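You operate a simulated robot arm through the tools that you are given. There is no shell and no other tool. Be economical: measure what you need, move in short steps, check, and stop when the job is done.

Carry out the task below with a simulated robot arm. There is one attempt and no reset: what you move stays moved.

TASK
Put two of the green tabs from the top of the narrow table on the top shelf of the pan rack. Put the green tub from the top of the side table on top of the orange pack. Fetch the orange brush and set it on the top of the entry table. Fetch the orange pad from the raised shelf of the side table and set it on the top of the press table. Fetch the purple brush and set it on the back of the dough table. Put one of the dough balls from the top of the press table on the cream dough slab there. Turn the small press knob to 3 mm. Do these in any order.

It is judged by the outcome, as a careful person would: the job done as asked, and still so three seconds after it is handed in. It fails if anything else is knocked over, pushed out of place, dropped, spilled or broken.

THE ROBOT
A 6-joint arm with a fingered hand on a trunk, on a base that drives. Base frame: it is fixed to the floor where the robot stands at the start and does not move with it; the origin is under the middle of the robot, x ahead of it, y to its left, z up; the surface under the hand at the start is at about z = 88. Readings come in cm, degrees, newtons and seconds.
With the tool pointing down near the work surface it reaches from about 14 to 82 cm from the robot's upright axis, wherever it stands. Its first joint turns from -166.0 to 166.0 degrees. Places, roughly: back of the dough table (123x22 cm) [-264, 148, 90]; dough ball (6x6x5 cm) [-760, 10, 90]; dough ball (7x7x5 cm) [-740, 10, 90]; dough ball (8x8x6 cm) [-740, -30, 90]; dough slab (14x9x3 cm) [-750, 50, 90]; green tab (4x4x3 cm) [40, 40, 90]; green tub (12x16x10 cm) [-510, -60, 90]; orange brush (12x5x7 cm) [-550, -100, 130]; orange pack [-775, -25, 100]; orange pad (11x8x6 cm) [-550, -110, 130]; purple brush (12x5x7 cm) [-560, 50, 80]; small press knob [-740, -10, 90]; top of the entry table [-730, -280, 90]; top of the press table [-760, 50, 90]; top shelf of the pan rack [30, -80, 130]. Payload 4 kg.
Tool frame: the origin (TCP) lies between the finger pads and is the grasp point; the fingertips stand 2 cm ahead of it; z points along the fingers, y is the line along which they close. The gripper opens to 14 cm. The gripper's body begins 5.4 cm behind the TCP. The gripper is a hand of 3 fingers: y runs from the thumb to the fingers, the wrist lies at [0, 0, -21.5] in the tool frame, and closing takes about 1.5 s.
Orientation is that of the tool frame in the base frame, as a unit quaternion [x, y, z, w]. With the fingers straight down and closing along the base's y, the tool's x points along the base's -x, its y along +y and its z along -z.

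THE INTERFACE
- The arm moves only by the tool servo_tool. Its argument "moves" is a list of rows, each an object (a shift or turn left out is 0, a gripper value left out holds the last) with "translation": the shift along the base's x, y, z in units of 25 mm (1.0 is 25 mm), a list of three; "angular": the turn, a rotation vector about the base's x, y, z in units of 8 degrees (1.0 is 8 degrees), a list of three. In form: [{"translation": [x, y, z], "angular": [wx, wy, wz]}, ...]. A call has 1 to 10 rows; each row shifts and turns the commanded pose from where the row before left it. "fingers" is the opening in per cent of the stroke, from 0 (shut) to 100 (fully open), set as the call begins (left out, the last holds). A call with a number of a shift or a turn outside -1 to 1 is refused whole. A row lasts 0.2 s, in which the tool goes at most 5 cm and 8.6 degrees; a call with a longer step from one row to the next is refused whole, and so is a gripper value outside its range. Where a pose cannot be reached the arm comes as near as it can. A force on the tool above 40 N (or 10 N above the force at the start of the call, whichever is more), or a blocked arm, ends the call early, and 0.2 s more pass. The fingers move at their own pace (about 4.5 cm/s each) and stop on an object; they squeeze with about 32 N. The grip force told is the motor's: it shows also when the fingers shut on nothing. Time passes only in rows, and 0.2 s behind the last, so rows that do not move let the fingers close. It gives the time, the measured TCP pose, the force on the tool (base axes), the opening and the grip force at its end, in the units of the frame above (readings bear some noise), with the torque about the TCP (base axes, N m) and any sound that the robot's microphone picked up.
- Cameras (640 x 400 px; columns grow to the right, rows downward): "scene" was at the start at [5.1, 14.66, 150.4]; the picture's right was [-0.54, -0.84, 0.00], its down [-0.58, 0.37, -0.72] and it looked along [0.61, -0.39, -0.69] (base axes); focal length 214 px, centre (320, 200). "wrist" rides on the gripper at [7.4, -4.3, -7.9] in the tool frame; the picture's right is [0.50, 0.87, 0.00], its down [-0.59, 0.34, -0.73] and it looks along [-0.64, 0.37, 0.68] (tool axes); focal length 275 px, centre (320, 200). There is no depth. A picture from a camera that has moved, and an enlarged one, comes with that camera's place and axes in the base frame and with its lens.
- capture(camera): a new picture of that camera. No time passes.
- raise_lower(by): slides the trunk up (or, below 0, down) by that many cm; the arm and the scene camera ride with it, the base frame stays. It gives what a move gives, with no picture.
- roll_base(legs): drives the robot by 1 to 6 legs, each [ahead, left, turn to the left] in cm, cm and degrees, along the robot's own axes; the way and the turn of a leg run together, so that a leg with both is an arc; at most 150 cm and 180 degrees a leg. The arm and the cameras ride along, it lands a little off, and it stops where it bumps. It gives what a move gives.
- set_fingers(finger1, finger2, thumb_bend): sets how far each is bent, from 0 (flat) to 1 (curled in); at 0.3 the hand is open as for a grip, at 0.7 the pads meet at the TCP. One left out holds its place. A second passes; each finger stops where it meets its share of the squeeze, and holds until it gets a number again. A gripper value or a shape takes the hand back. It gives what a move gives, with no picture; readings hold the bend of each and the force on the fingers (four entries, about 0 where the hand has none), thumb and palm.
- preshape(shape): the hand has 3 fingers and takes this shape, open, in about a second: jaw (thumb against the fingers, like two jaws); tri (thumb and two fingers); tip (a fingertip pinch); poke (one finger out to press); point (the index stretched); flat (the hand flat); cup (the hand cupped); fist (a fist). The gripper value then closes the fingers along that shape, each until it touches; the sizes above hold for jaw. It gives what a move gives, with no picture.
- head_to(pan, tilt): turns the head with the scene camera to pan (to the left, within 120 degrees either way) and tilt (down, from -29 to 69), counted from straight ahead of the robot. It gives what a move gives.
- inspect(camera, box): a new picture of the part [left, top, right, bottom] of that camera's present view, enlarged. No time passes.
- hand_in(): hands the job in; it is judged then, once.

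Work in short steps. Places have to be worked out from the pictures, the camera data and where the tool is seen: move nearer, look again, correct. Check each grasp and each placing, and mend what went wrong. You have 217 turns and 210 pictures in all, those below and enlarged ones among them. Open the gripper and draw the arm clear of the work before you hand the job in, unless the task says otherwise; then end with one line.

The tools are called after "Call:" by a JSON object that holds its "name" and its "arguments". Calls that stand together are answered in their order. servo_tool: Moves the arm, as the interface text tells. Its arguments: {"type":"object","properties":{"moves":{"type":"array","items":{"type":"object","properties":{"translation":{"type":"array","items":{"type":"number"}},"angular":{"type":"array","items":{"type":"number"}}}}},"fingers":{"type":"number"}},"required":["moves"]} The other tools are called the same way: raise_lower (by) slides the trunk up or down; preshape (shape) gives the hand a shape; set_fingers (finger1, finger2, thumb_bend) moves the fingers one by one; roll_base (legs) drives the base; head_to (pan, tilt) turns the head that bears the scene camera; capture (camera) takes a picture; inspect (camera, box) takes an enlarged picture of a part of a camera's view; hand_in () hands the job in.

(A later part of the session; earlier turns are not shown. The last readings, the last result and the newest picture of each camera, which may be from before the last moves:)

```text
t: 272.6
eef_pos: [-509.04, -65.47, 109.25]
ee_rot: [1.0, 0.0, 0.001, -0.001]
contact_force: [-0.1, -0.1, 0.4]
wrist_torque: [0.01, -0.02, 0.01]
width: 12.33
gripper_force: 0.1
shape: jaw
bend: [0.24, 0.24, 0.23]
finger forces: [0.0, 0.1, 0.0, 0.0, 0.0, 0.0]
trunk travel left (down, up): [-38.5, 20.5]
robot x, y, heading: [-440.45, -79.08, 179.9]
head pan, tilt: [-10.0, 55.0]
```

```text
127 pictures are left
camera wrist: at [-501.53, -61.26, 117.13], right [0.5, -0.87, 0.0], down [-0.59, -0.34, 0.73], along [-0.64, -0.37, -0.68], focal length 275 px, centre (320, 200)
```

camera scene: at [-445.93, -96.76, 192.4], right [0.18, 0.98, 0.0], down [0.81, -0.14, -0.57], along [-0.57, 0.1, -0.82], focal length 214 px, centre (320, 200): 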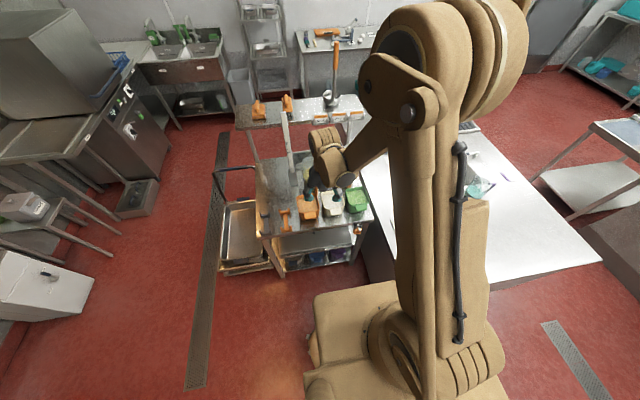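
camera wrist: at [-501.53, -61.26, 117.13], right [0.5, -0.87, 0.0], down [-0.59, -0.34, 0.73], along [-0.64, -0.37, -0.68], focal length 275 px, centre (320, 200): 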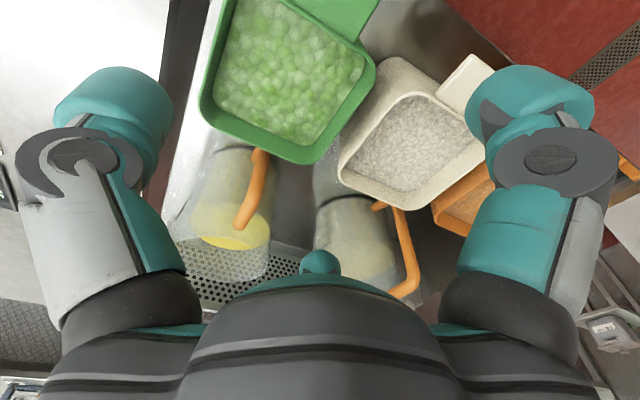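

Tub rim: x −515.6…−506.1, y −68.2…−58.8. Centre over (-511.2,-64.6) and go to z≈102.

Call:
{"name": "servo_tool", "arguments": {"moves": [{"translation": [-0.88, 0.36, 0]}, {"translation": [0, 0, -1]}, {"translation": [0, 0, -1]}, {"translation": [0, 0, -0.9]}, {}]}}

Call:
{"name": "capture", "arguments": {"camera": "wrist"}}

Call:
{"name": "inspect", "arguments": {"camera": "scene", "box": [300, 130, 420, 250]}}

```text
t: 273.8
eef_pos: [-511.27, -64.45, 102.13]
ee_rot: [1.0, -0.001, 0.0, -0.001]
contact_force: [0.2, 0.7, 0.3]
wrist_torque: [-0.01, 0.02, -0.03]
width: 12.32
gripper_force: 0.0
shape: jaw
bend: [0.24, 0.24, 0.23]
finger forces: [0.0, 0.1, 0.0, 0.0, 0.0, 0.1]
trunk travel left (down, up): [-38.5, 20.5]
robot x, y, heading: [-440.51, -79.3, 179.8]
head pan, tilt: [-10.0, 55.0]
```

```text
126 pictures are left
camera wrist: at [-503.76, -60.37, 109.98], right [0.5, -0.87, 0.0], down [-0.59, -0.34, 0.73], along [-0.64, -0.37, -0.68], focal length 275 px, centre (320, 200)
```

wrist: 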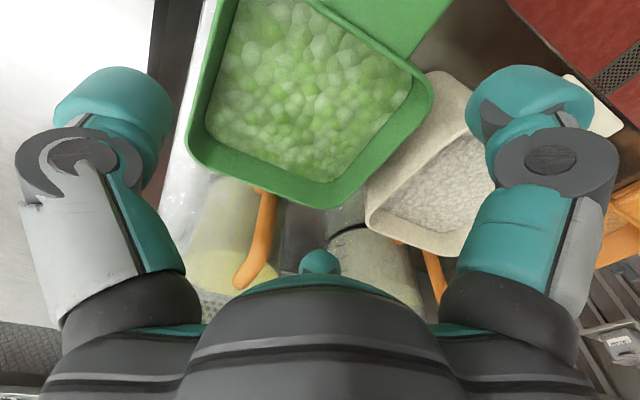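

```text
3.33 times, centred on (360, 190) of scene
camera zoom: at [-445.97, -96.74, 177.39], right [0.18, 0.98, 0.0], down [0.81, -0.14, -0.57], along [-0.56, 0.1, -0.82], focal length 715 px, centre (187, 233)
```

zoom: 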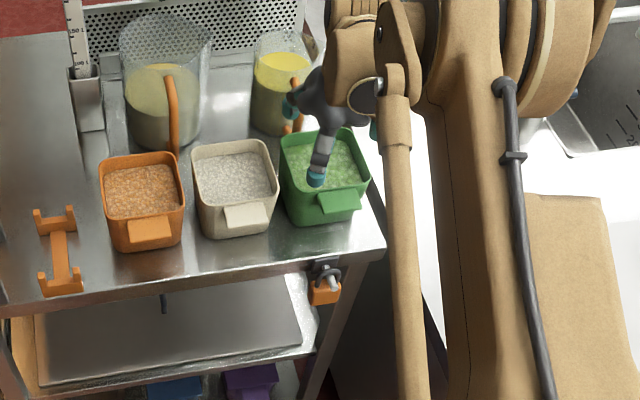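

Predicted digit tips clear the handle by <1 cm. Shift −0.3 in y, descend 3.5 cm and look again.

Call:
{"name": "servo_tool", "arguments": {"moves": [{"translation": [0, -0.14, 0]}, {"translation": [0, 0, -0.4]}, {"translation": [0, 0, -0.4]}, {"translation": [0, 0, -0.3]}, {"translation": [0, 0, -0.3]}, {}]}}

Call:
{"name": "capture", "arguments": {"camera": "wrist"}}

Call:
{"name": "inspect", "arguments": {"camera": "scene", "box": [300, 130, 420, 250]}}

```text
t: 275.2
eef_pos: [-511.25, -64.83, 98.58]
ee_rot: [1.0, 0.0, 0.0, -0.001]
contact_force: [-0.5, -0.3, 0.7]
wrist_torque: [0.01, -0.03, 0.03]
width: 12.32
gripper_force: 0.2
shape: jaw
bend: [0.24, 0.24, 0.23]
finger forces: [0.1, 0.0, 0.1, 0.1, 0.0, 0.1]
trunk travel left (down, up): [-38.5, 20.5]
robot x, y, heading: [-441.13, -78.94, 179.7]
head pan, tilt: [-10.0, 55.0]
```

```text
124 pictures are left
camera wrist: at [-503.76, -60.7, 106.42], right [0.5, -0.87, 0.0], down [-0.59, -0.34, 0.73], along [-0.64, -0.37, -0.68], focal length 275 px, centre (320, 200)
```

wrist: 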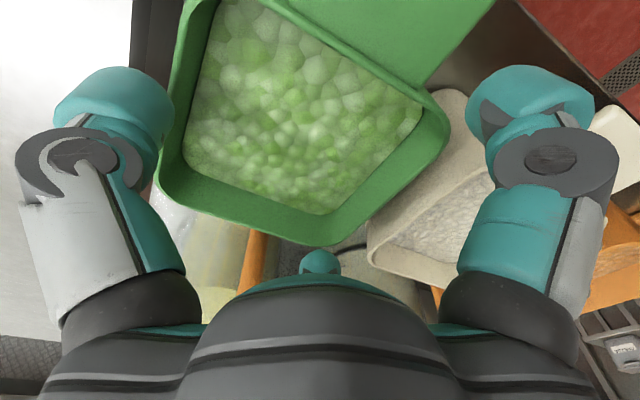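

```text
3.33 times, centred on (360, 190) of scene
camera zoom: at [-445.99, -96.74, 177.39], right [0.18, 0.98, 0.0], down [0.81, -0.14, -0.57], along [-0.56, 0.1, -0.82], focal length 715 px, centre (187, 233)
```

zoom: 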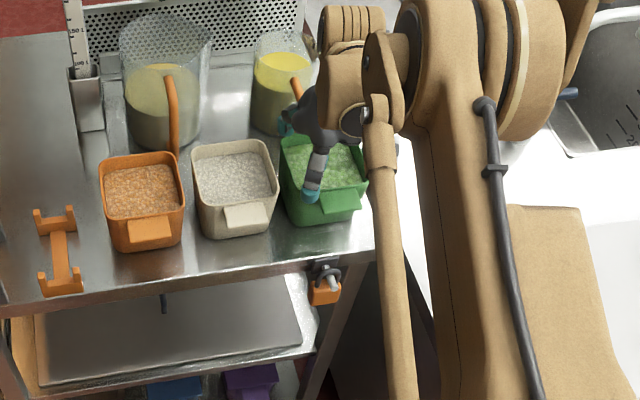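

Digits are passing outside the tub beside the handle, no contact. Descend 4 cm more and close.

Call:
{"name": "servo_tool", "arguments": {"moves": [{"translation": [0, 0, -0.4]}, {"translation": [0, 0, -0.4]}, {"translation": [0, 0, -0.4]}, {"translation": [0, 0, -0.4]}, {}]}}

Call:
{"name": "servo_tool", "arguments": {"moves": [{}, {}, {}, {}, {}, {}], "fingers": 0}}

Call:
{"name": "capture", "arguments": {"camera": "wrist"}}

Call:
{"name": "inspect", "arguments": {"camera": "scene", "box": [300, 130, 420, 250]}}

```text
t: 276.2
eef_pos: [-510.9, -65.09, 96.27]
ee_rot: [1.0, -0.001, -0.007, 0.0]
contact_force: [-4.6, 2.2, 40.4]
wrist_torque: [-1.8, 3.48, -0.38]
width: 11.13
gripper_force: 32.1
shape: jaw
bend: [0.28, 0.0, 0.21]
finger forces: [38.2, 42.7, 0.0, 0.0, 48.8, 0.1]
out of reach, approached as far as the arm can: row 3, 4
trunk travel left (down, up): [-38.5, 20.5]
robot x, y, heading: [-441.09, -79.25, 179.8]
head pan, tilt: [-10.0, 55.0]
stopped in row 4: the force on the tool passed its limit at 44 N (the readings are from after the stop); the commanded pose is now the measured one
```

```text
t: 276.8
eef_pos: [-510.88, -64.93, 96.17]
ee_rot: [1.0, -0.002, -0.008, 0.0]
contact_force: [-5.6, 1.8, 42.1]
wrist_torque: [-1.96, 3.66, -0.35]
width: 11.1
gripper_force: 32.4
shape: jaw
bend: [0.28, 0.0, 0.21]
finger forces: [38.3, 43.7, 0.1, 0.0, 48.0, 0.1]
trunk travel left (down, up): [-38.5, 20.5]
robot x, y, heading: [-440.82, -78.76, 179.8]
head pan, tilt: [-10.0, 55.0]
stopped in row 2: the force on the tool passed its limit at 52 N (the readings are from after the stop); the commanded pose is now the measured one
```

```text
122 pictures are left
camera wrist: at [-503.29, -60.83, 104.05], right [0.5, -0.87, -0.01], down [-0.58, -0.34, 0.74], along [-0.65, -0.37, -0.67], focal length 275 px, centre (320, 200)
```

wrist: 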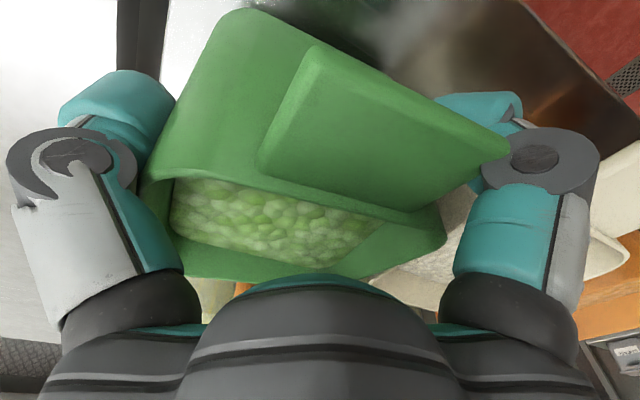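

```text
3.33 times, centred on (360, 190) of scene
camera zoom: at [-445.48, -96.77, 177.41], right [0.18, 0.98, 0.0], down [0.8, -0.14, -0.58], along [-0.57, 0.1, -0.82], focal length 715 px, centre (187, 233)
```

zoom: 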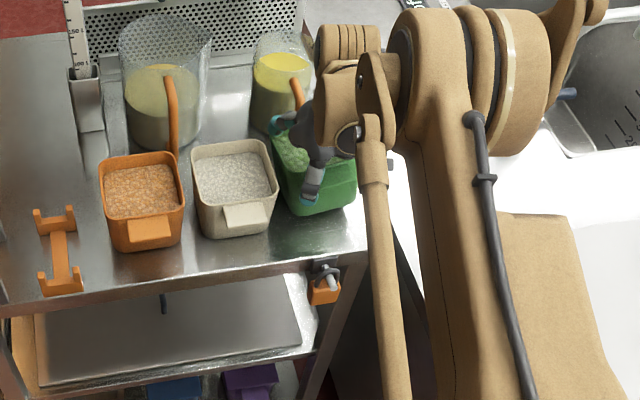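

The back digit landed on the tub's rear rim and tipped it. Relax the grip and rise slowly so the tub settles back level.

Call:
{"name": "servo_tool", "arguments": {"moves": [{"translation": [0, 0, 0.1]}, {"translation": [0, 0, 0.1]}, {"translation": [0, 0, 0.1]}, {"translation": [0, 0, 0.1]}], "fingers": 82}}

Call:
{"name": "capture", "arguments": {"camera": "wrist"}}

Call:
{"name": "inspect", "arguments": {"camera": "scene", "box": [300, 130, 420, 250]}}

```text
t: 277.8
eef_pos: [-510.99, -64.9, 96.74]
ee_rot: [1.0, -0.001, -0.004, -0.001]
contact_force: [-1.6, -0.7, -5.6]
wrist_torque: [-0.06, -0.03, 0.01]
width: 8.82
gripper_force: 32.6
shape: jaw
bend: [0.29, 0.44, 0.21]
finger forces: [51.4, 0.0, 0.0, 0.0, 50.7, 0.0]
trunk travel left (down, up): [-38.5, 20.5]
robot x, y, heading: [-441.38, -79.25, 179.9]
head pan, tilt: [-10.0, 55.0]
```

```text
120 pictures are left
camera wrist: at [-503.48, -60.87, 104.6], right [0.5, -0.87, -0.01], down [-0.58, -0.34, 0.74], along [-0.64, -0.36, -0.67], focal length 275 px, centre (320, 200)
```

wrist: 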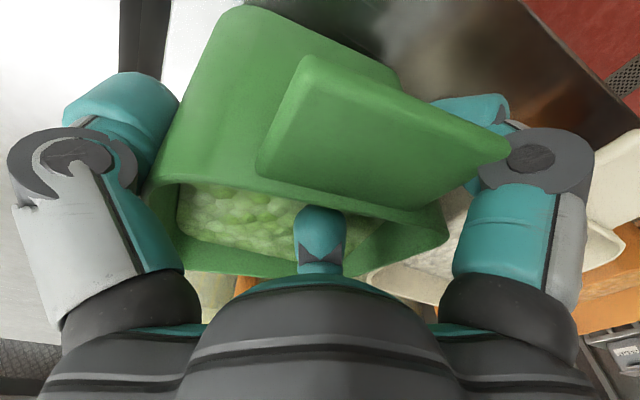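

```text
3.33 times, centred on (360, 190) of scene
camera zoom: at [-446.06, -96.72, 177.37], right [0.18, 0.98, 0.0], down [0.81, -0.14, -0.57], along [-0.56, 0.1, -0.82], focal length 715 px, centre (187, 233)
```

zoom: 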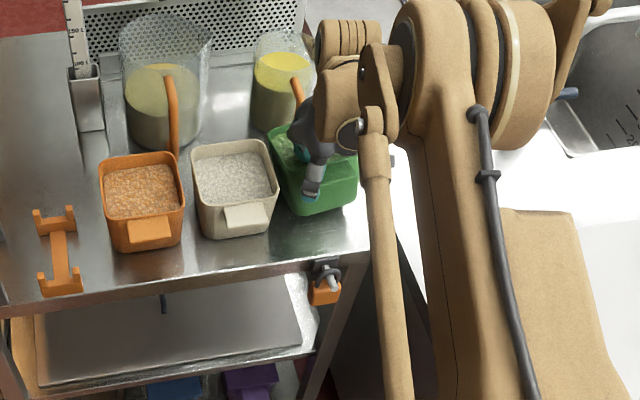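

The tub is held tilted (~16°, front raised) between thumb and one finger. Rotate the tool about the tub's rear bottom edge to set it level again.

Call:
{"name": "servo_tool", "arguments": {"moves": [{"translation": [0.24, 0, -0.11], "angular": [0, 0.5, 0]}, {"translation": [0.24, 0, -0.11], "angular": [0, 0.5, 0]}, {}]}}

Call:
{"name": "capture", "arguments": {"camera": "wrist"}}

Call:
{"name": "inspect", "arguments": {"camera": "scene", "box": [330, 150, 410, 230]}}

```text
t: 278.6
eef_pos: [-509.92, -65.21, 96.26]
ee_rot: [0.997, -0.001, -0.074, -0.001]
contact_force: [-0.2, -0.3, -5.8]
wrist_torque: [-0.04, -0.11, 0.01]
width: 8.8
gripper_force: 31.8
shape: jaw
bend: [0.29, 0.44, 0.21]
finger forces: [49.0, 0.0, 0.0, 0.1, 48.1, 0.0]
trunk travel left (down, up): [-38.5, 20.5]
robot x, y, heading: [-441.1, -78.81, 180.1]
head pan, tilt: [-10.0, 55.0]
```

```text
118 pictures are left
camera wrist: at [-501.32, -60.91, 102.94], right [0.49, -0.87, -0.07], down [-0.47, -0.34, 0.81], along [-0.73, -0.36, -0.58], focal length 275 px, centre (320, 200)
```

wrist: 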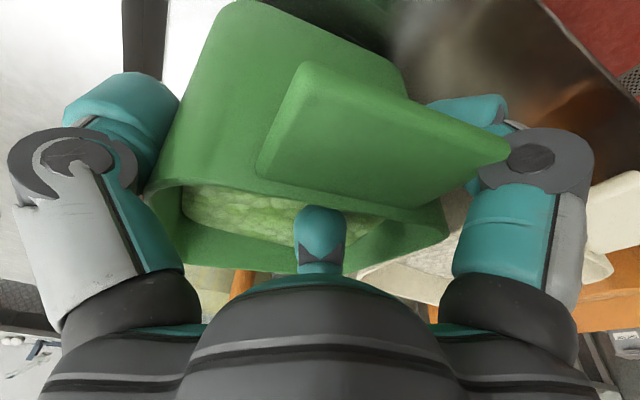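

```text
5.00 times, centred on (370, 190) of scene
camera zoom: at [-446.1, -96.71, 177.39], right [0.18, 0.98, 0.0], down [0.81, -0.14, -0.57], along [-0.56, 0.1, -0.82], focal length 1072 px, centre (70, 250)
```

zoom: 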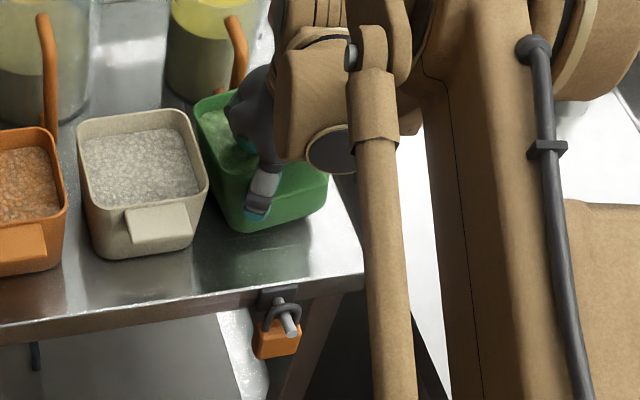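

Force reads about −5.8 N: the tub is actually held and hanging in a firm thumb–finger grip (50 N). Lift 5 cm and judge its tilt.

Call:
{"name": "servo_tool", "arguments": {"moves": [{"translation": [0, 0, 0.4]}, {"translation": [0, 0, 0.5]}, {"translation": [0, 0, 0.5]}, {"translation": [0, 0, 0.5]}, {}]}}

Call:
{"name": "inspect", "arguments": {"camera": "scene", "box": [320, 130, 420, 230]}}

Call:
{"name": "capture", "arguments": {"camera": "wrist"}}

```text
t: 279.8
eef_pos: [-510.06, -64.82, 101.04]
ee_rot: [0.997, -0.001, -0.073, 0.0]
contact_force: [-0.4, -0.8, -6.8]
wrist_torque: [-0.06, -0.11, 0.0]
width: 8.77
gripper_force: 32.0
shape: jaw
bend: [0.29, 0.44, 0.22]
finger forces: [47.0, 0.0, 0.0, 0.0, 44.8, 0.0]
trunk travel left (down, up): [-38.5, 20.5]
robot x, y, heading: [-441.07, -78.74, 180.1]
head pan, tilt: [-10.0, 55.0]
```

```text
4.00 times, centred on (370, 180) of scene
camera zoom: at [-446.13, -96.7, 177.39], right [0.18, 0.98, 0.0], down [0.81, -0.14, -0.57], along [-0.56, 0.1, -0.82], focal length 858 px, centre (120, 280)
```

zoom: 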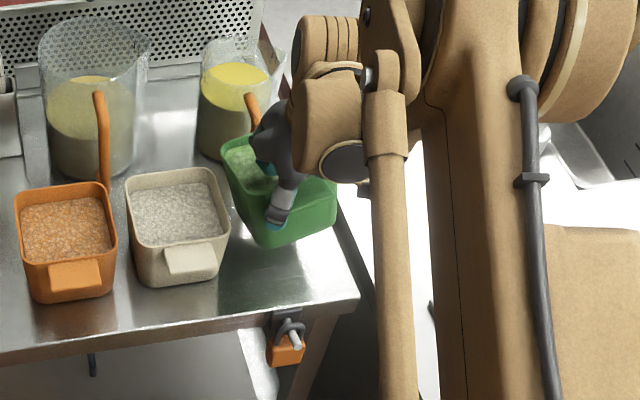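

```text
115 pictures are left
camera wrist: at [-501.5, -60.76, 107.69], right [0.49, -0.87, -0.07], down [-0.47, -0.34, 0.81], along [-0.73, -0.36, -0.58], focal length 275 px, centre (320, 200)
```

wrist: 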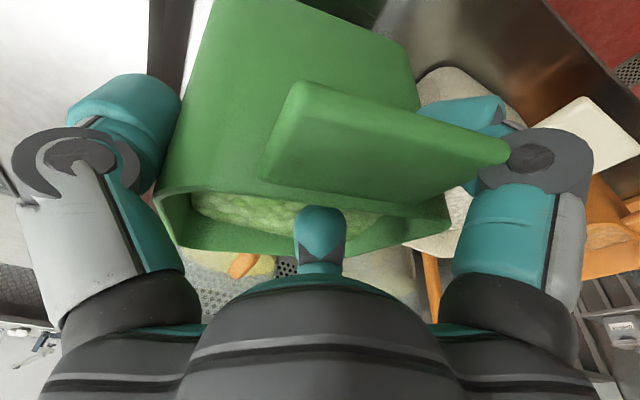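

Check the hold and tilt in a closer zoom.

Call:
{"name": "inspect", "arguments": {"camera": "scene", "box": [365, 155, 415, 205]}}

Call:
{"name": "head_to", "arguments": {"pan": 5, "tilt": 50}}

```text
8.00 times, centred on (390, 180) of scene
camera zoom: at [-446.13, -96.7, 177.39], right [0.18, 0.98, 0.0], down [0.81, -0.14, -0.57], along [-0.56, 0.1, -0.82], focal length 1716 px, centre (-240, 360)
```

zoom: 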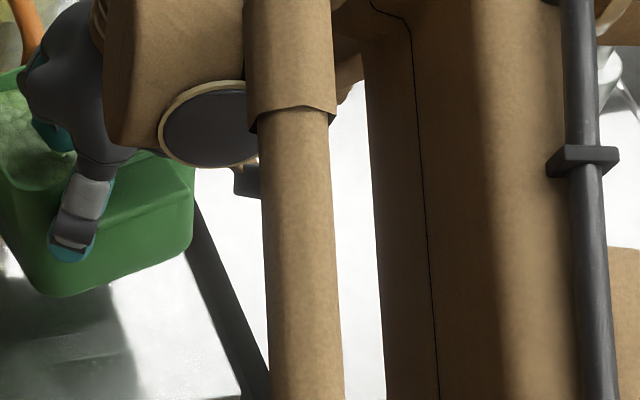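

```text
t: 280.5
eef_pos: [-510.08, -64.98, 101.16]
ee_rot: [0.997, -0.001, -0.075, 0.0]
contact_force: [0.1, 0.0, -5.8]
wrist_torque: [-0.04, -0.12, 0.02]
width: 8.8
gripper_force: 32.1
shape: jaw
bend: [0.29, 0.44, 0.22]
finger forces: [47.0, 0.0, 0.0, 0.0, 44.7, 0.0]
trunk travel left (down, up): [-38.5, 20.5]
robot x, y, heading: [-441.11, -79.09, 179.9]
head pan, tilt: [5.0, 50.0]
```

From the wrist view the tub is tilted back roughly 20° and yawed ~20°. Rotate the tool to level it, rising slightly.

Call:
{"name": "servo_tool", "arguments": {"moves": [{"translation": [0, 0, 0.6]}, {"translation": [0.1, 0, 0.3], "angular": [-0.2, 0.45, 0]}, {"translation": [0.1, 0, 0.3], "angular": [-0.2, 0.45, 0]}, {"translation": [0.1, 0, 0.2], "angular": [-0.2, 0.45, 0]}, {"translation": [0.1, 0, 0.2], "angular": [-0.2, 0.45, 0]}, {}]}}

Call:
{"name": "capture", "arguments": {"camera": "wrist"}}

Call:
{"name": "capture", "arguments": {"camera": "scene"}}

```text
t: 281.9
eef_pos: [-508.91, -65.06, 104.97]
ee_rot: [0.979, -0.006, -0.198, 0.055]
contact_force: [-0.9, -0.1, -5.3]
wrist_torque: [0.0, -0.15, -0.01]
width: 8.77
gripper_force: 32.0
shape: jaw
bend: [0.3, 0.44, 0.22]
finger forces: [48.5, 0.1, 0.0, 0.0, 44.1, 0.0]
trunk travel left (down, up): [-38.5, 20.5]
robot x, y, heading: [-441.0, -79.27, 180.1]
head pan, tilt: [5.0, 50.0]
```

```text
113 pictures are left
camera wrist: at [-499.01, -60.25, 108.82], right [0.47, -0.88, -0.1], down [-0.25, -0.24, 0.94], along [-0.85, -0.42, -0.33], focal length 275 px, centre (320, 200)
```

wrist: 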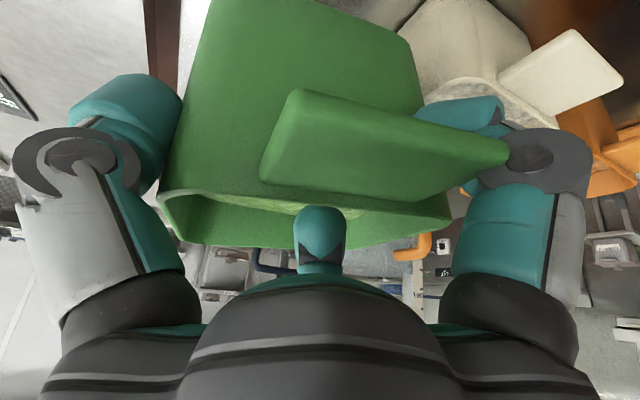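

```text
112 pictures are left
camera scene: at [-446.71, -98.64, 178.04], right [-0.08, 1.0, 0.0], down [0.76, 0.06, -0.64], along [-0.64, -0.05, -0.77], focal length 214 px, centre (320, 200)
```

scene: 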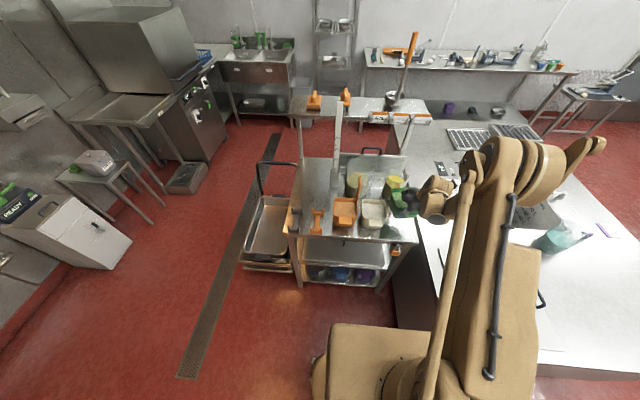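

Call:
{"name": "inspect", "arguments": {"camera": "scene", "box": [340, 160, 440, 240]}}

```text
5.00 times, centred on (390, 200) of scene
camera zoom: at [-446.71, -98.64, 178.04], right [-0.08, 1.0, 0.0], down [0.76, 0.06, -0.64], along [-0.64, -0.05, -0.77], focal length 1072 px, centre (-30, 200)
```

zoom: 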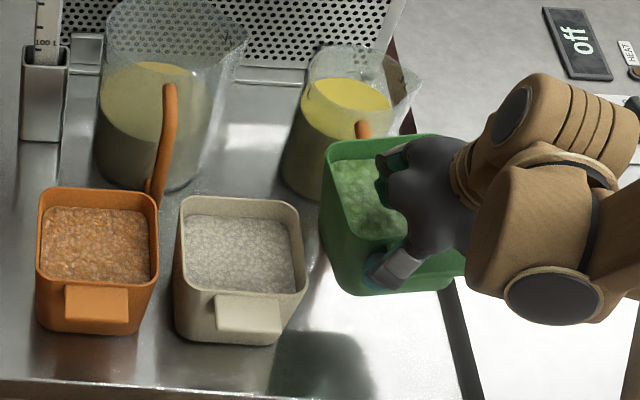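

The tub is now near level, contents intact, and the grip is steady. Raise, back off, and carry it around the south side of the table.

Call:
{"name": "raise_lower", "arguments": {"by": 14}}

Call:
{"name": "roll_base", "arguments": {"legs": [[-38, 0, 0], [0, 126, 0]]}}

Call:
{"name": "head_to", "arguments": {"pan": 0, "tilt": 35}}

Call:
{"name": "capture", "arguments": {"camera": "scene"}}

```text
t: 283.6
eef_pos: [-508.94, -65.07, 118.97]
ee_rot: [0.978, -0.005, -0.199, 0.056]
contact_force: [0.9, 1.0, -5.2]
wrist_torque: [-0.01, -0.18, 0.02]
width: 8.77
gripper_force: 31.7
shape: jaw
bend: [0.3, 0.44, 0.22]
finger forces: [48.6, 0.0, 0.0, 0.0, 44.2, 0.0]
trunk travel left (down, up): [-52.5, 6.5]
robot x, y, heading: [-440.87, -78.99, 179.9]
head pan, tilt: [5.0, 50.0]
```

```text
t: 289.8
eef_pos: [-473.97, -152.23, 118.73]
ee_rot: [0.976, 0.067, -0.194, 0.07]
contact_force: [-1.3, 0.9, -7.6]
wrist_torque: [0.0, -0.16, 0.0]
width: 8.78
gripper_force: 32.0
shape: jaw
bend: [0.3, 0.44, 0.22]
finger forces: [52.0, 0.1, 0.0, 0.0, 44.9, 0.0]
trunk travel left (down, up): [-52.5, 6.5]
robot x, y, heading: [-404.87, -156.34, -171.6]
head pan, tilt: [5.0, 50.0]
stopped in leg 2: the robot was blocked; the commanded pose is now the measured one
```

```text
t: 290.6
eef_pos: [-473.7, -152.52, 118.98]
ee_rot: [0.976, 0.068, -0.194, 0.07]
contact_force: [0.0, -0.4, -5.5]
wrist_torque: [0.02, -0.16, -0.02]
width: 8.78
gripper_force: 32.4
shape: jaw
bend: [0.3, 0.44, 0.22]
finger forces: [51.8, 0.0, 0.0, 0.0, 44.7, 0.1]
trunk travel left (down, up): [-52.5, 6.5]
robot x, y, heading: [-404.41, -155.88, -171.9]
head pan, tilt: [0.0, 35.0]
```

```text
110 pictures are left
camera scene: at [-408.38, -176.0, 194.2], right [-0.15, 0.99, 0.0], down [0.57, 0.08, -0.82], along [-0.81, -0.12, -0.57], focal length 214 px, centre (320, 200)
```

scene: 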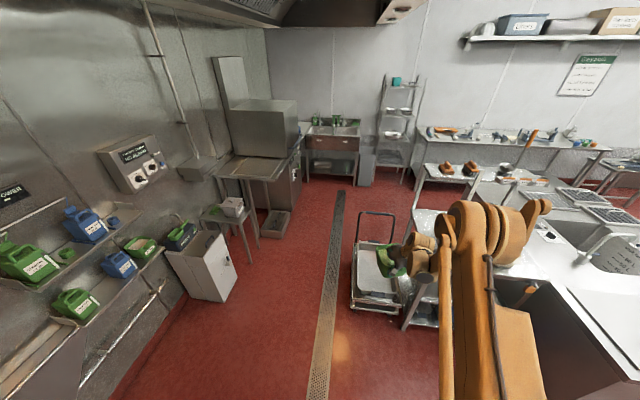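

Bumped the kettle's control column on the left. Move off, straighten, go forward 45, then strafe to y≈-206.

Call:
{"name": "roll_base", "arguments": {"legs": [[0, -8, 0], [0, 0, -8.3], [46, 0, 0], [0, 58, 0]]}}

Call:
{"name": "capture", "arguments": {"camera": "scene"}}

```text
t: 297.6
eef_pos: [-520.42, -193.74, 118.88]
ee_rot: [0.979, 0.0, -0.197, 0.057]
contact_force: [0.0, 0.0, -5.4]
wrist_torque: [-0.01, -0.16, -0.01]
width: 8.78
gripper_force: 32.0
shape: jaw
bend: [0.3, 0.44, 0.22]
finger forces: [51.2, 0.0, 0.1, 0.1, 44.1, 0.1]
trunk travel left (down, up): [-52.5, 6.5]
robot x, y, heading: [-452.61, -207.09, -179.8]
head pan, tilt: [0.0, 35.0]
```

```text
109 pictures are left
camera scene: at [-458.88, -225.94, 194.21], right [-0.01, 1.0, 0.0], down [0.57, 0.0, -0.82], along [-0.82, -0.01, -0.57], focal length 214 px, centre (320, 200)
```

scene: 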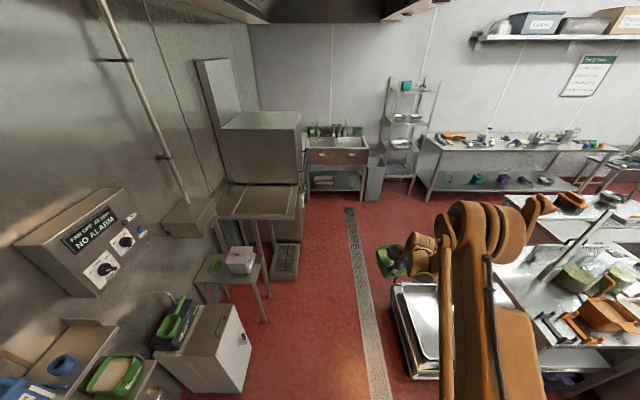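

Corridor clear. Drive west to x≈-640, then strafe north to face the press table.

Call:
{"name": "roll_base", "arguments": {"legs": [[140, 0, 0], [46, 0, 0], [0, -130, 0]]}}

Call:
{"name": "head_to", "arguments": {"pan": -5, "tilt": 45}}

Call:
{"name": "capture", "arguments": {"camera": "scene"}}

```text
t: 313.0
eef_pos: [-705.42, -63.99, 118.91]
ee_rot: [0.979, 0.004, -0.197, 0.058]
contact_force: [0.9, 0.2, -6.1]
wrist_torque: [0.01, -0.16, 0.01]
width: 8.78
gripper_force: 31.6
shape: jaw
bend: [0.3, 0.44, 0.22]
finger forces: [51.1, 0.0, 0.0, 0.0, 43.6, 0.0]
trunk travel left (down, up): [-52.5, 6.5]
robot x, y, heading: [-637.0, -76.3, -179.2]
head pan, tilt: [0.0, 35.0]
```

```text
t: 313.8
eef_pos: [-705.59, -64.01, 118.96]
ee_rot: [0.979, 0.004, -0.197, 0.056]
contact_force: [0.4, 0.2, -4.9]
wrist_torque: [0.01, -0.2, 0.01]
width: 8.76
gripper_force: 31.7
shape: jaw
bend: [0.3, 0.44, 0.22]
finger forces: [51.3, 0.0, 0.1, 0.0, 43.6, 0.1]
trunk travel left (down, up): [-52.5, 6.5]
robot x, y, heading: [-637.34, -76.72, -179.3]
head pan, tilt: [-5.0, 45.0]
```

```text
108 pictures are left
camera scene: at [-643.12, -95.02, 192.74], right [0.07, 1.0, 0.0], down [0.71, -0.05, -0.71], along [-0.71, 0.05, -0.71], focal length 214 px, centre (320, 200)
```

scene: 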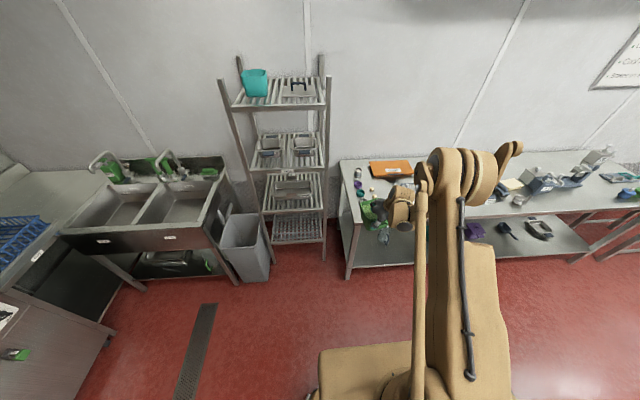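

Press table front edge is at x≈-724.5; orange pack near (-770,-32). Strafe north 45, then zoom on the pack.

Call:
{"name": "roll_base", "arguments": {"legs": [[0, -38, 0]]}}

Call:
{"name": "head_to", "arguments": {"pan": 15, "tilt": 45}}

Call:
{"name": "inspect", "arguments": {"camera": "scene", "box": [260, 90, 560, 290]}}

```text
t: 314.7
eef_pos: [-705.74, -61.24, 118.83]
ee_rot: [0.979, -0.001, -0.197, 0.057]
contact_force: [-0.4, 1.1, -5.6]
wrist_torque: [-0.01, -0.15, 0.02]
width: 8.76
gripper_force: 31.8
shape: jaw
bend: [0.3, 0.44, 0.22]
finger forces: [52.2, 0.0, 0.0, 0.0, 44.4, 0.1]
trunk travel left (down, up): [-52.5, 6.5]
robot x, y, heading: [-637.81, -74.62, -179.6]
head pan, tilt: [-5.0, 45.0]
stopped in leg 1: the robot was blocked; the commanded pose is now the measured one
```

```text
t: 315.5
eef_pos: [-705.65, -61.58, 118.82]
ee_rot: [0.979, -0.001, -0.197, 0.056]
contact_force: [-0.1, 0.8, -6.3]
wrist_torque: [0.02, -0.16, 0.01]
width: 8.76
gripper_force: 31.3
shape: jaw
bend: [0.3, 0.44, 0.22]
finger forces: [52.3, 0.1, 0.0, 0.1, 44.3, 0.0]
trunk travel left (down, up): [-52.5, 6.5]
robot x, y, heading: [-637.19, -74.97, -179.6]
head pan, tilt: [15.0, 45.0]
```

```text
2.00 times, centred on (410, 190) of scene
camera zoom: at [-643.23, -95.93, 192.73], right [-0.27, 0.96, 0.0], down [0.68, 0.19, -0.71], along [-0.68, -0.19, -0.71], focal length 429 px, centre (140, 220)
```

zoom: 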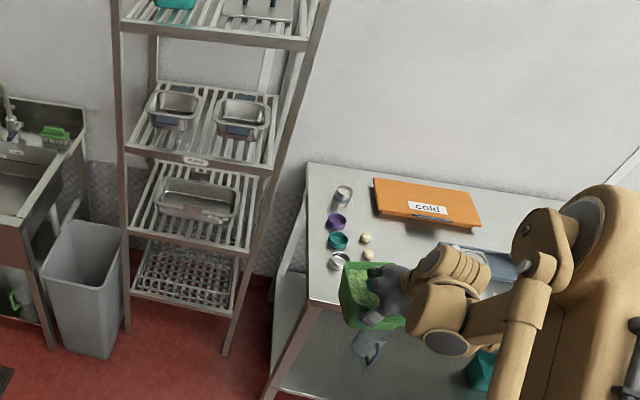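

Island's corner blocks; go forward 24 first, then strafe.

Call:
{"name": "roll_base", "arguments": {"legs": [[26, 0, -0.4], [0, -40, 0]]}}

Call:
{"name": "head_to", "arguments": {"pan": 5, "tilt": 52}}

Call:
{"name": "capture", "arguments": {"camera": "scene"}}

```text
t: 319.6
eef_pos: [-731.89, -19.41, 118.88]
ee_rot: [0.979, -0.008, -0.197, 0.055]
contact_force: [-0.8, 0.3, -5.5]
wrist_torque: [0.0, -0.15, -0.03]
width: 8.78
gripper_force: 31.1
shape: jaw
bend: [0.3, 0.44, 0.22]
finger forces: [52.2, 0.1, 0.1, 0.0, 44.1, 0.0]
trunk travel left (down, up): [-52.5, 6.5]
robot x, y, heading: [-663.61, -33.93, 179.3]
head pan, tilt: [15.0, 45.0]
```

```text
t: 320.3
eef_pos: [-731.82, -19.46, 118.9]
ee_rot: [0.979, -0.008, -0.198, 0.055]
contact_force: [0.3, 0.5, -5.5]
wrist_torque: [0.03, -0.16, 0.0]
width: 8.77
gripper_force: 31.9
shape: jaw
bend: [0.3, 0.44, 0.22]
finger forces: [52.2, 0.0, 0.0, 0.1, 44.0, 0.1]
trunk travel left (down, up): [-52.5, 6.5]
robot x, y, heading: [-663.99, -33.56, 179.3]
head pan, tilt: [5.0, 52.0]
```

```text
106 pictures are left
camera scene: at [-669.55, -53.31, 191.78], right [-0.08, 1.0, 0.0], down [0.79, 0.06, -0.62], along [-0.61, -0.05, -0.79], focal length 214 px, centre (320, 200)
```

scene: 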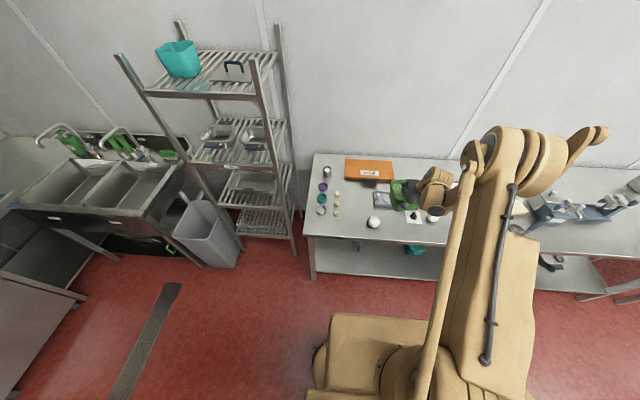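

Call:
{"name": "inspect", "arguments": {"camera": "scene", "box": [300, 140, 480, 260]}}

```text
3.33 times, centred on (390, 200) of scene
camera zoom: at [-669.55, -53.31, 191.78], right [-0.08, 1.0, 0.0], down [0.79, 0.06, -0.62], along [-0.61, -0.05, -0.79], focal length 715 px, centre (87, 200)
```

zoom: 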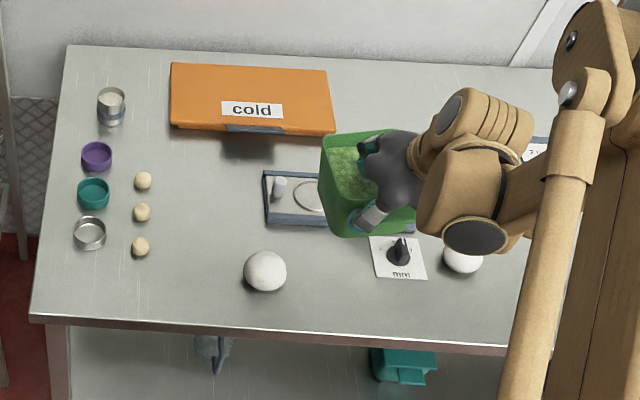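

Pack's top spans about x −785…−767, y −45…−13. Roll forward 27, then extend the arm over its middle.

Call:
{"name": "roll_base", "arguments": {"legs": [[27, 0, 0.7]]}}

Call:
{"name": "servo_tool", "arguments": {"moves": [{"translation": [-0.7, -0.45, 0]}, {"translation": [-0.7, -0.45, 0]}, {"translation": [-0.7, -0.45, 0]}, {"translation": [-0.7, -0.45, 0]}, {"translation": [-0.7, -0.45, 0]}]}}

Call:
{"name": "inspect", "arguments": {"camera": "scene", "box": [260, 60, 460, 220]}}

Call:
{"name": "capture", "arguments": {"camera": "wrist"}}

```text
t: 322.2
eef_pos: [-759.28, -19.73, 118.86]
ee_rot: [0.979, -0.004, -0.197, 0.056]
contact_force: [-0.1, 0.3, -6.1]
wrist_torque: [0.02, -0.15, 0.01]
width: 8.76
gripper_force: 31.5
shape: jaw
bend: [0.3, 0.44, 0.23]
finger forces: [52.4, 0.1, 0.1, 0.0, 43.9, 0.1]
trunk travel left (down, up): [-52.5, 6.5]
robot x, y, heading: [-691.5, -33.96, 179.8]
head pan, tilt: [5.0, 52.0]
```

```text
t: 323.4
eef_pos: [-768.14, -25.48, 118.61]
ee_rot: [0.979, -0.005, -0.197, 0.057]
contact_force: [-1.1, -0.7, -5.0]
wrist_torque: [0.02, -0.15, 0.0]
width: 8.78
gripper_force: 32.0
shape: jaw
bend: [0.3, 0.44, 0.23]
finger forces: [52.2, 0.0, 0.0, 0.1, 43.5, 0.0]
trunk travel left (down, up): [-52.5, 6.5]
robot x, y, heading: [-691.2, -33.76, 179.9]
head pan, tilt: [5.0, 52.0]
```

```text
2.50 times, centred on (360, 140) of scene
camera zoom: at [-696.89, -53.27, 191.76], right [-0.09, 1.0, 0.0], down [0.79, 0.07, -0.61], along [-0.61, -0.05, -0.79], focal length 536 px, centre (220, 350)
```

zoom: 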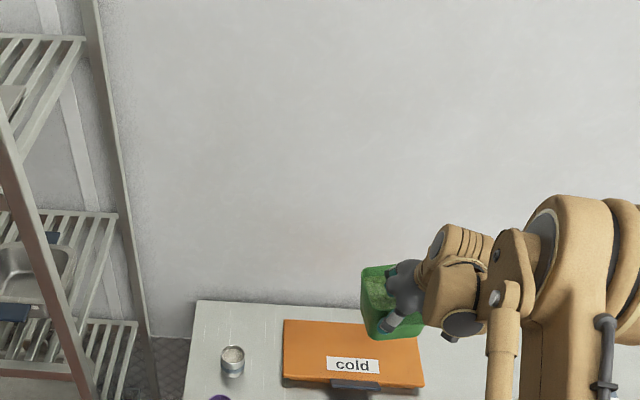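

```text
103 pictures are left
camera wrist: at [-758.19, -20.67, 122.53], right [0.47, -0.88, -0.1], down [-0.25, -0.24, 0.94], along [-0.84, -0.42, -0.34], focal length 275 px, centre (320, 200)
```

wrist: 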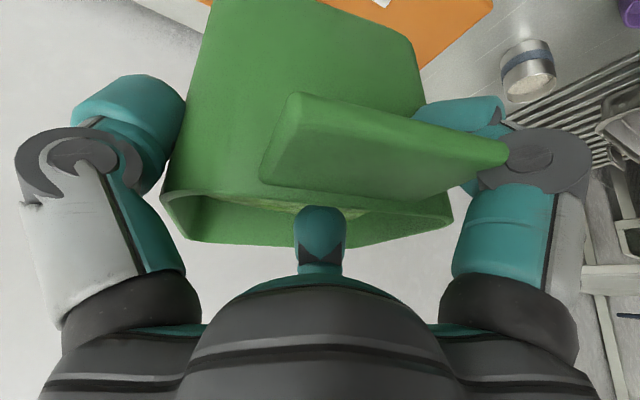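

Move ~3 cm further in and lower stepwise toward the pack.

Call:
{"name": "servo_tool", "arguments": {"moves": [{"translation": [-0.7, -0.4, 0]}, {"translation": [-0.7, -0.4, 0]}, {"translation": [0, 0, -1]}, {"translation": [0, 0, -1]}, {"translation": [0, 0, -1]}, {}]}}

Call:
{"name": "inspect", "arguments": {"camera": "scene", "box": [310, 120, 450, 240]}}

```text
t: 324.8
eef_pos: [-770.85, -27.36, 112.08]
ee_rot: [0.979, -0.005, -0.198, 0.056]
contact_force: [0.0, -0.1, -5.6]
wrist_torque: [0.0, -0.14, 0.0]
width: 8.75
gripper_force: 32.1
shape: jaw
bend: [0.3, 0.44, 0.23]
finger forces: [52.6, 0.0, 0.0, 0.1, 43.3, 0.0]
out of reach, approached as far as the arm can: row 5
trunk travel left (down, up): [-52.5, 6.5]
robot x, y, heading: [-691.25, -33.57, 179.9]
head pan, tilt: [5.0, 52.0]
```

```text
3.33 times, centred on (380, 180) of scene
camera zoom: at [-696.78, -53.22, 191.77], right [-0.09, 1.0, 0.0], down [0.79, 0.07, -0.61], along [-0.61, -0.05, -0.79], focal length 715 px, centre (120, 267)
```

zoom: 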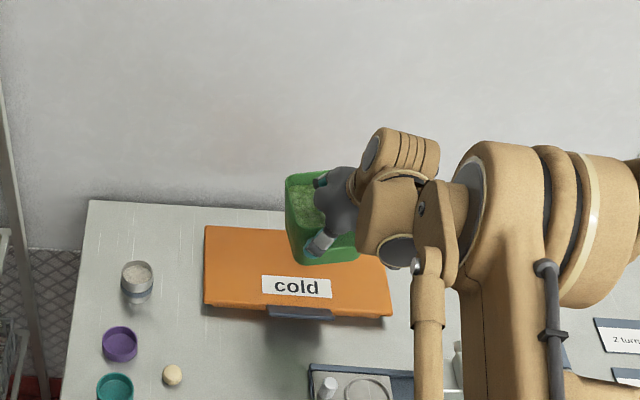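

Use the trunk to lower: 8 cm first.

Call:
{"name": "raise_lower", "arguments": {"by": -9}}

Call:
{"name": "inspect", "arguments": {"camera": "scene", "box": [310, 120, 450, 240]}}

Call:
{"name": "capture", "arguments": {"camera": "wrist"}}

```text
t: 326.1
eef_pos: [-770.89, -27.44, 102.97]
ee_rot: [0.978, -0.004, -0.199, 0.056]
contact_force: [0.1, 1.1, -5.9]
wrist_torque: [0.03, -0.14, 0.04]
width: 8.73
gripper_force: 31.8
shape: jaw
bend: [0.3, 0.44, 0.23]
finger forces: [52.5, 0.0, 0.0, 0.0, 43.2, 0.0]
trunk travel left (down, up): [-43.5, 15.5]
robot x, y, heading: [-691.32, -33.67, 179.9]
head pan, tilt: [5.0, 52.0]
```

```text
3.33 times, centred on (380, 180) of scene
camera zoom: at [-696.74, -53.22, 182.78], right [-0.09, 1.0, 0.0], down [0.79, 0.07, -0.62], along [-0.61, -0.05, -0.79], focal length 715 px, centre (120, 267)
```

zoom: 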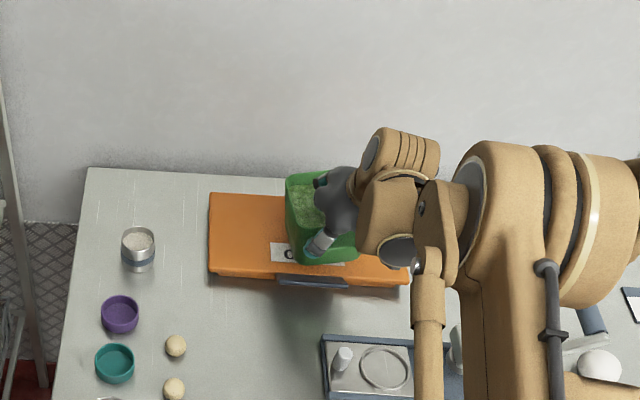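

```text
100 pictures are left
camera wrist: at [-761.05, -22.6, 106.9], right [0.47, -0.88, -0.1], down [-0.25, -0.24, 0.94], along [-0.84, -0.42, -0.33], focal length 275 px, centre (320, 200)
```

wrist: 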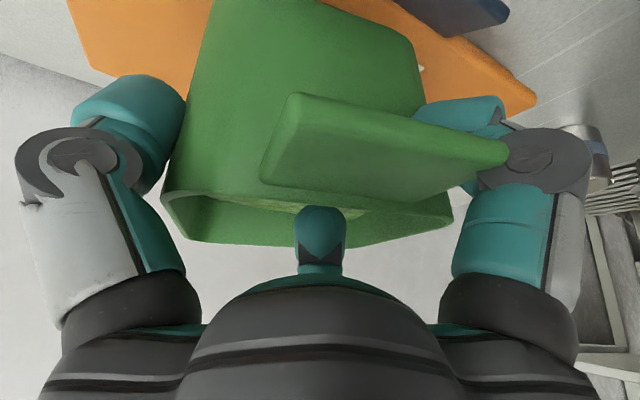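

Pack top is at z≈91.3; about 3.5–4 cm to go. Lower in small steps, watching for the weight to transfer.

Call:
{"name": "raise_lower", "arguments": {"by": -2.5}}

Call:
{"name": "servo_tool", "arguments": {"moves": [{"translation": [0, 0, -0.12]}, {"translation": [0, 0, -0.12]}, {}]}}

Call:
{"name": "servo_tool", "arguments": {"moves": [{"translation": [0, 0, -0.12]}, {"translation": [0, 0, -0.12]}, {}]}}

```text
t: 326.8
eef_pos: [-770.97, -27.3, 100.48]
ee_rot: [0.979, -0.005, -0.198, 0.056]
contact_force: [-2.8, -0.2, -2.3]
wrist_torque: [-0.1, 0.08, -0.11]
width: 8.68
gripper_force: 31.7
shape: jaw
bend: [0.3, 0.44, 0.22]
finger forces: [48.5, 0.0, 0.1, 0.0, 48.0, 0.1]
trunk travel left (down, up): [-41.0, 18.0]
robot x, y, heading: [-691.27, -33.73, 180.0]
head pan, tilt: [5.0, 52.0]
```

```text
t: 327.6
eef_pos: [-770.55, -27.44, 100.26]
ee_rot: [0.978, -0.005, -0.199, 0.055]
contact_force: [-3.9, 2.4, 1.4]
wrist_torque: [-0.08, 0.1, -0.16]
width: 8.69
gripper_force: 32.0
shape: jaw
bend: [0.3, 0.44, 0.22]
finger forces: [48.0, 0.0, 0.0, 0.1, 51.5, 0.1]
out of reach, approached as far as the arm can: row 2
trunk travel left (down, up): [-41.0, 18.0]
robot x, y, heading: [-691.26, -33.56, 180.3]
head pan, tilt: [5.0, 52.0]
```

```text
t: 328.4
eef_pos: [-770.35, -27.32, 99.95]
ee_rot: [0.979, -0.005, -0.198, 0.056]
contact_force: [-3.7, 2.7, 2.4]
wrist_torque: [-0.12, 0.13, -0.19]
width: 8.65
gripper_force: 31.6
shape: jaw
bend: [0.3, 0.44, 0.22]
finger forces: [48.3, 0.0, 0.1, 0.1, 52.8, 0.1]
out of reach, approached as far as the arm can: row 2
trunk travel left (down, up): [-41.0, 18.0]
robot x, y, heading: [-691.61, -33.99, 180.0]
head pan, tilt: [5.0, 52.0]
```

Contact: the weight has transferred. Look at how the tub sits.

Call:
{"name": "inspect", "arguments": {"camera": "scene", "box": [350, 140, 430, 220]}}

Call:
{"name": "capture", "arguments": {"camera": "wrist"}}

```text
5.00 times, centred on (390, 180) of scene
camera zoom: at [-696.72, -53.18, 180.28], right [-0.09, 1.0, 0.0], down [0.79, 0.07, -0.62], along [-0.61, -0.05, -0.79], focal length 1072 px, centre (-30, 300)
```

zoom: 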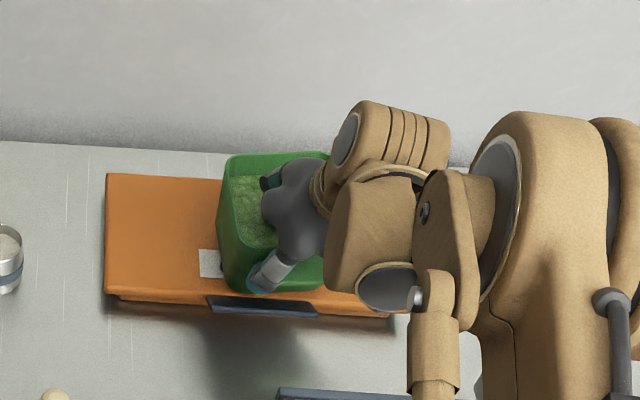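

```text
98 pictures are left
camera wrist: at [-760.45, -22.5, 103.87], right [0.47, -0.88, -0.1], down [-0.25, -0.24, 0.94], along [-0.84, -0.42, -0.33], focal length 275 px, centre (320, 200)
```

wrist: 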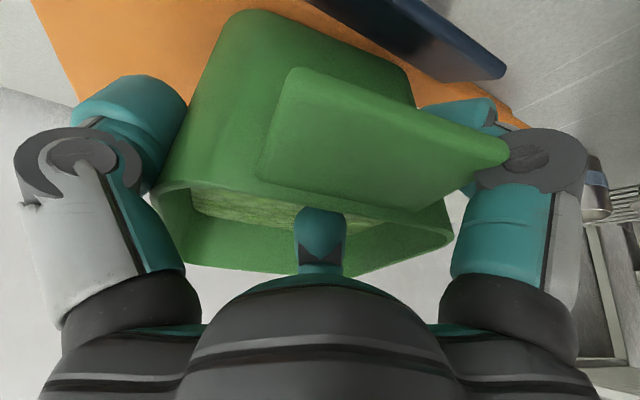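

Lower a further ~1 cm by trunk to seat it flat.

Call:
{"name": "raise_lower", "arguments": {"by": -0.8}}

Call:
{"name": "capture", "arguments": {"camera": "wrist"}}

```text
t: 328.9
eef_pos: [-770.21, -27.27, 99.41]
ee_rot: [0.978, -0.003, -0.199, 0.056]
contact_force: [-1.0, 2.8, 21.3]
wrist_torque: [0.72, -0.13, -0.3]
width: 8.5
gripper_force: 31.6
shape: jaw
bend: [0.3, 0.44, 0.22]
finger forces: [50.9, 0.0, 0.0, 0.0, 54.3, 0.1]
trunk travel left (down, up): [-40.2, 18.8]
robot x, y, heading: [-690.97, -33.69, 179.8]
head pan, tilt: [5.0, 52.0]
```

```text
97 pictures are left
camera wrist: at [-760.3, -22.54, 103.26], right [0.47, -0.88, -0.1], down [-0.25, -0.24, 0.94], along [-0.85, -0.42, -0.33], focal length 275 px, centre (320, 200)
```

wrist: 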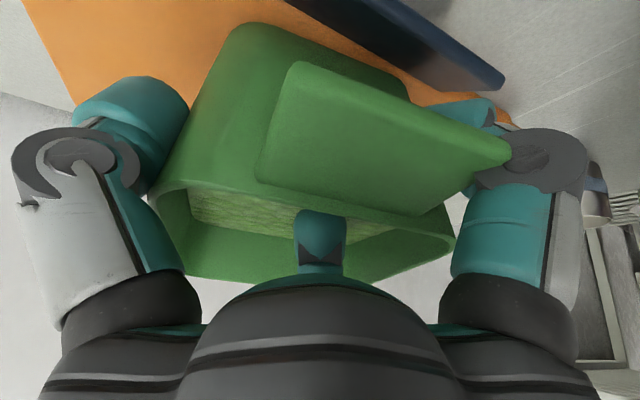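

Force rose to 21 N, so it's seated on the pack. Release by opening only the thumb and finger 1 (finger 2 is inside the tub).

Call:
{"name": "set_fingers", "arguments": {"finger1": 0.1, "thumb_bend": 0.08}}

Call:
{"name": "capture", "arguments": {"camera": "wrist"}}

Call:
{"name": "inspect", "arguments": {"camera": "scene", "box": [350, 140, 430, 220]}}

```text
t: 329.9
eef_pos: [-770.26, -27.3, 99.19]
ee_rot: [0.979, -0.005, -0.198, 0.056]
contact_force: [0.1, -0.3, 0.3]
wrist_torque: [0.02, 0.01, 0.02]
width: 15.43
gripper_force: 0.1
shape: fingers
bend: [0.09, 0.44, 0.07]
finger forces: [0.1, 0.1, 0.0, 0.0, 0.0, 0.0]
trunk travel left (down, up): [-40.2, 18.8]
robot x, y, heading: [-691.38, -33.81, 179.9]
head pan, tilt: [5.0, 52.0]
```

```text
96 pictures are left
camera wrist: at [-760.4, -22.54, 103.11], right [0.47, -0.88, -0.1], down [-0.25, -0.24, 0.94], along [-0.84, -0.42, -0.33], focal length 275 px, centre (320, 200)
```

wrist: 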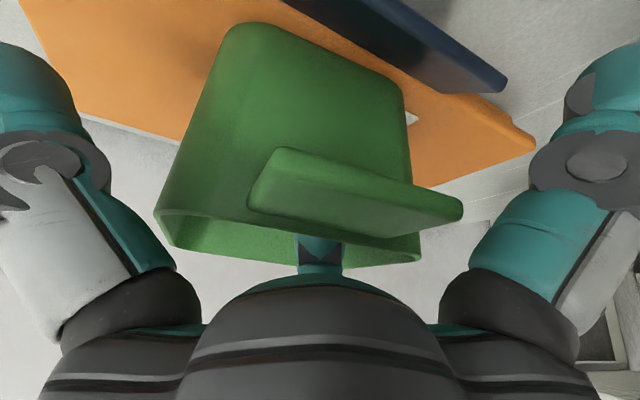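

```text
5.00 times, centred on (390, 180) of scene
camera zoom: at [-696.64, -53.23, 179.48], right [-0.09, 1.0, 0.0], down [0.79, 0.07, -0.62], along [-0.61, -0.05, -0.79], focal length 1072 px, centre (-30, 300)
```

zoom: 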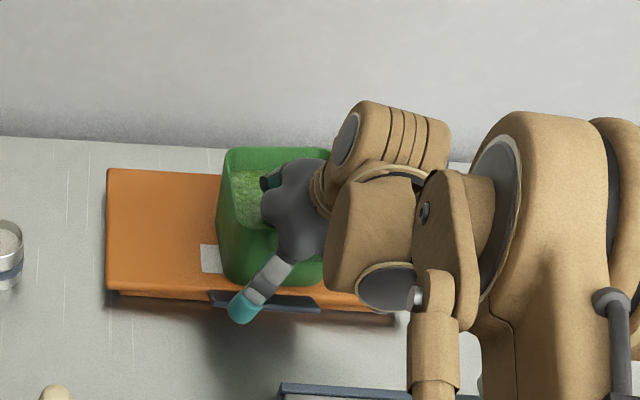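

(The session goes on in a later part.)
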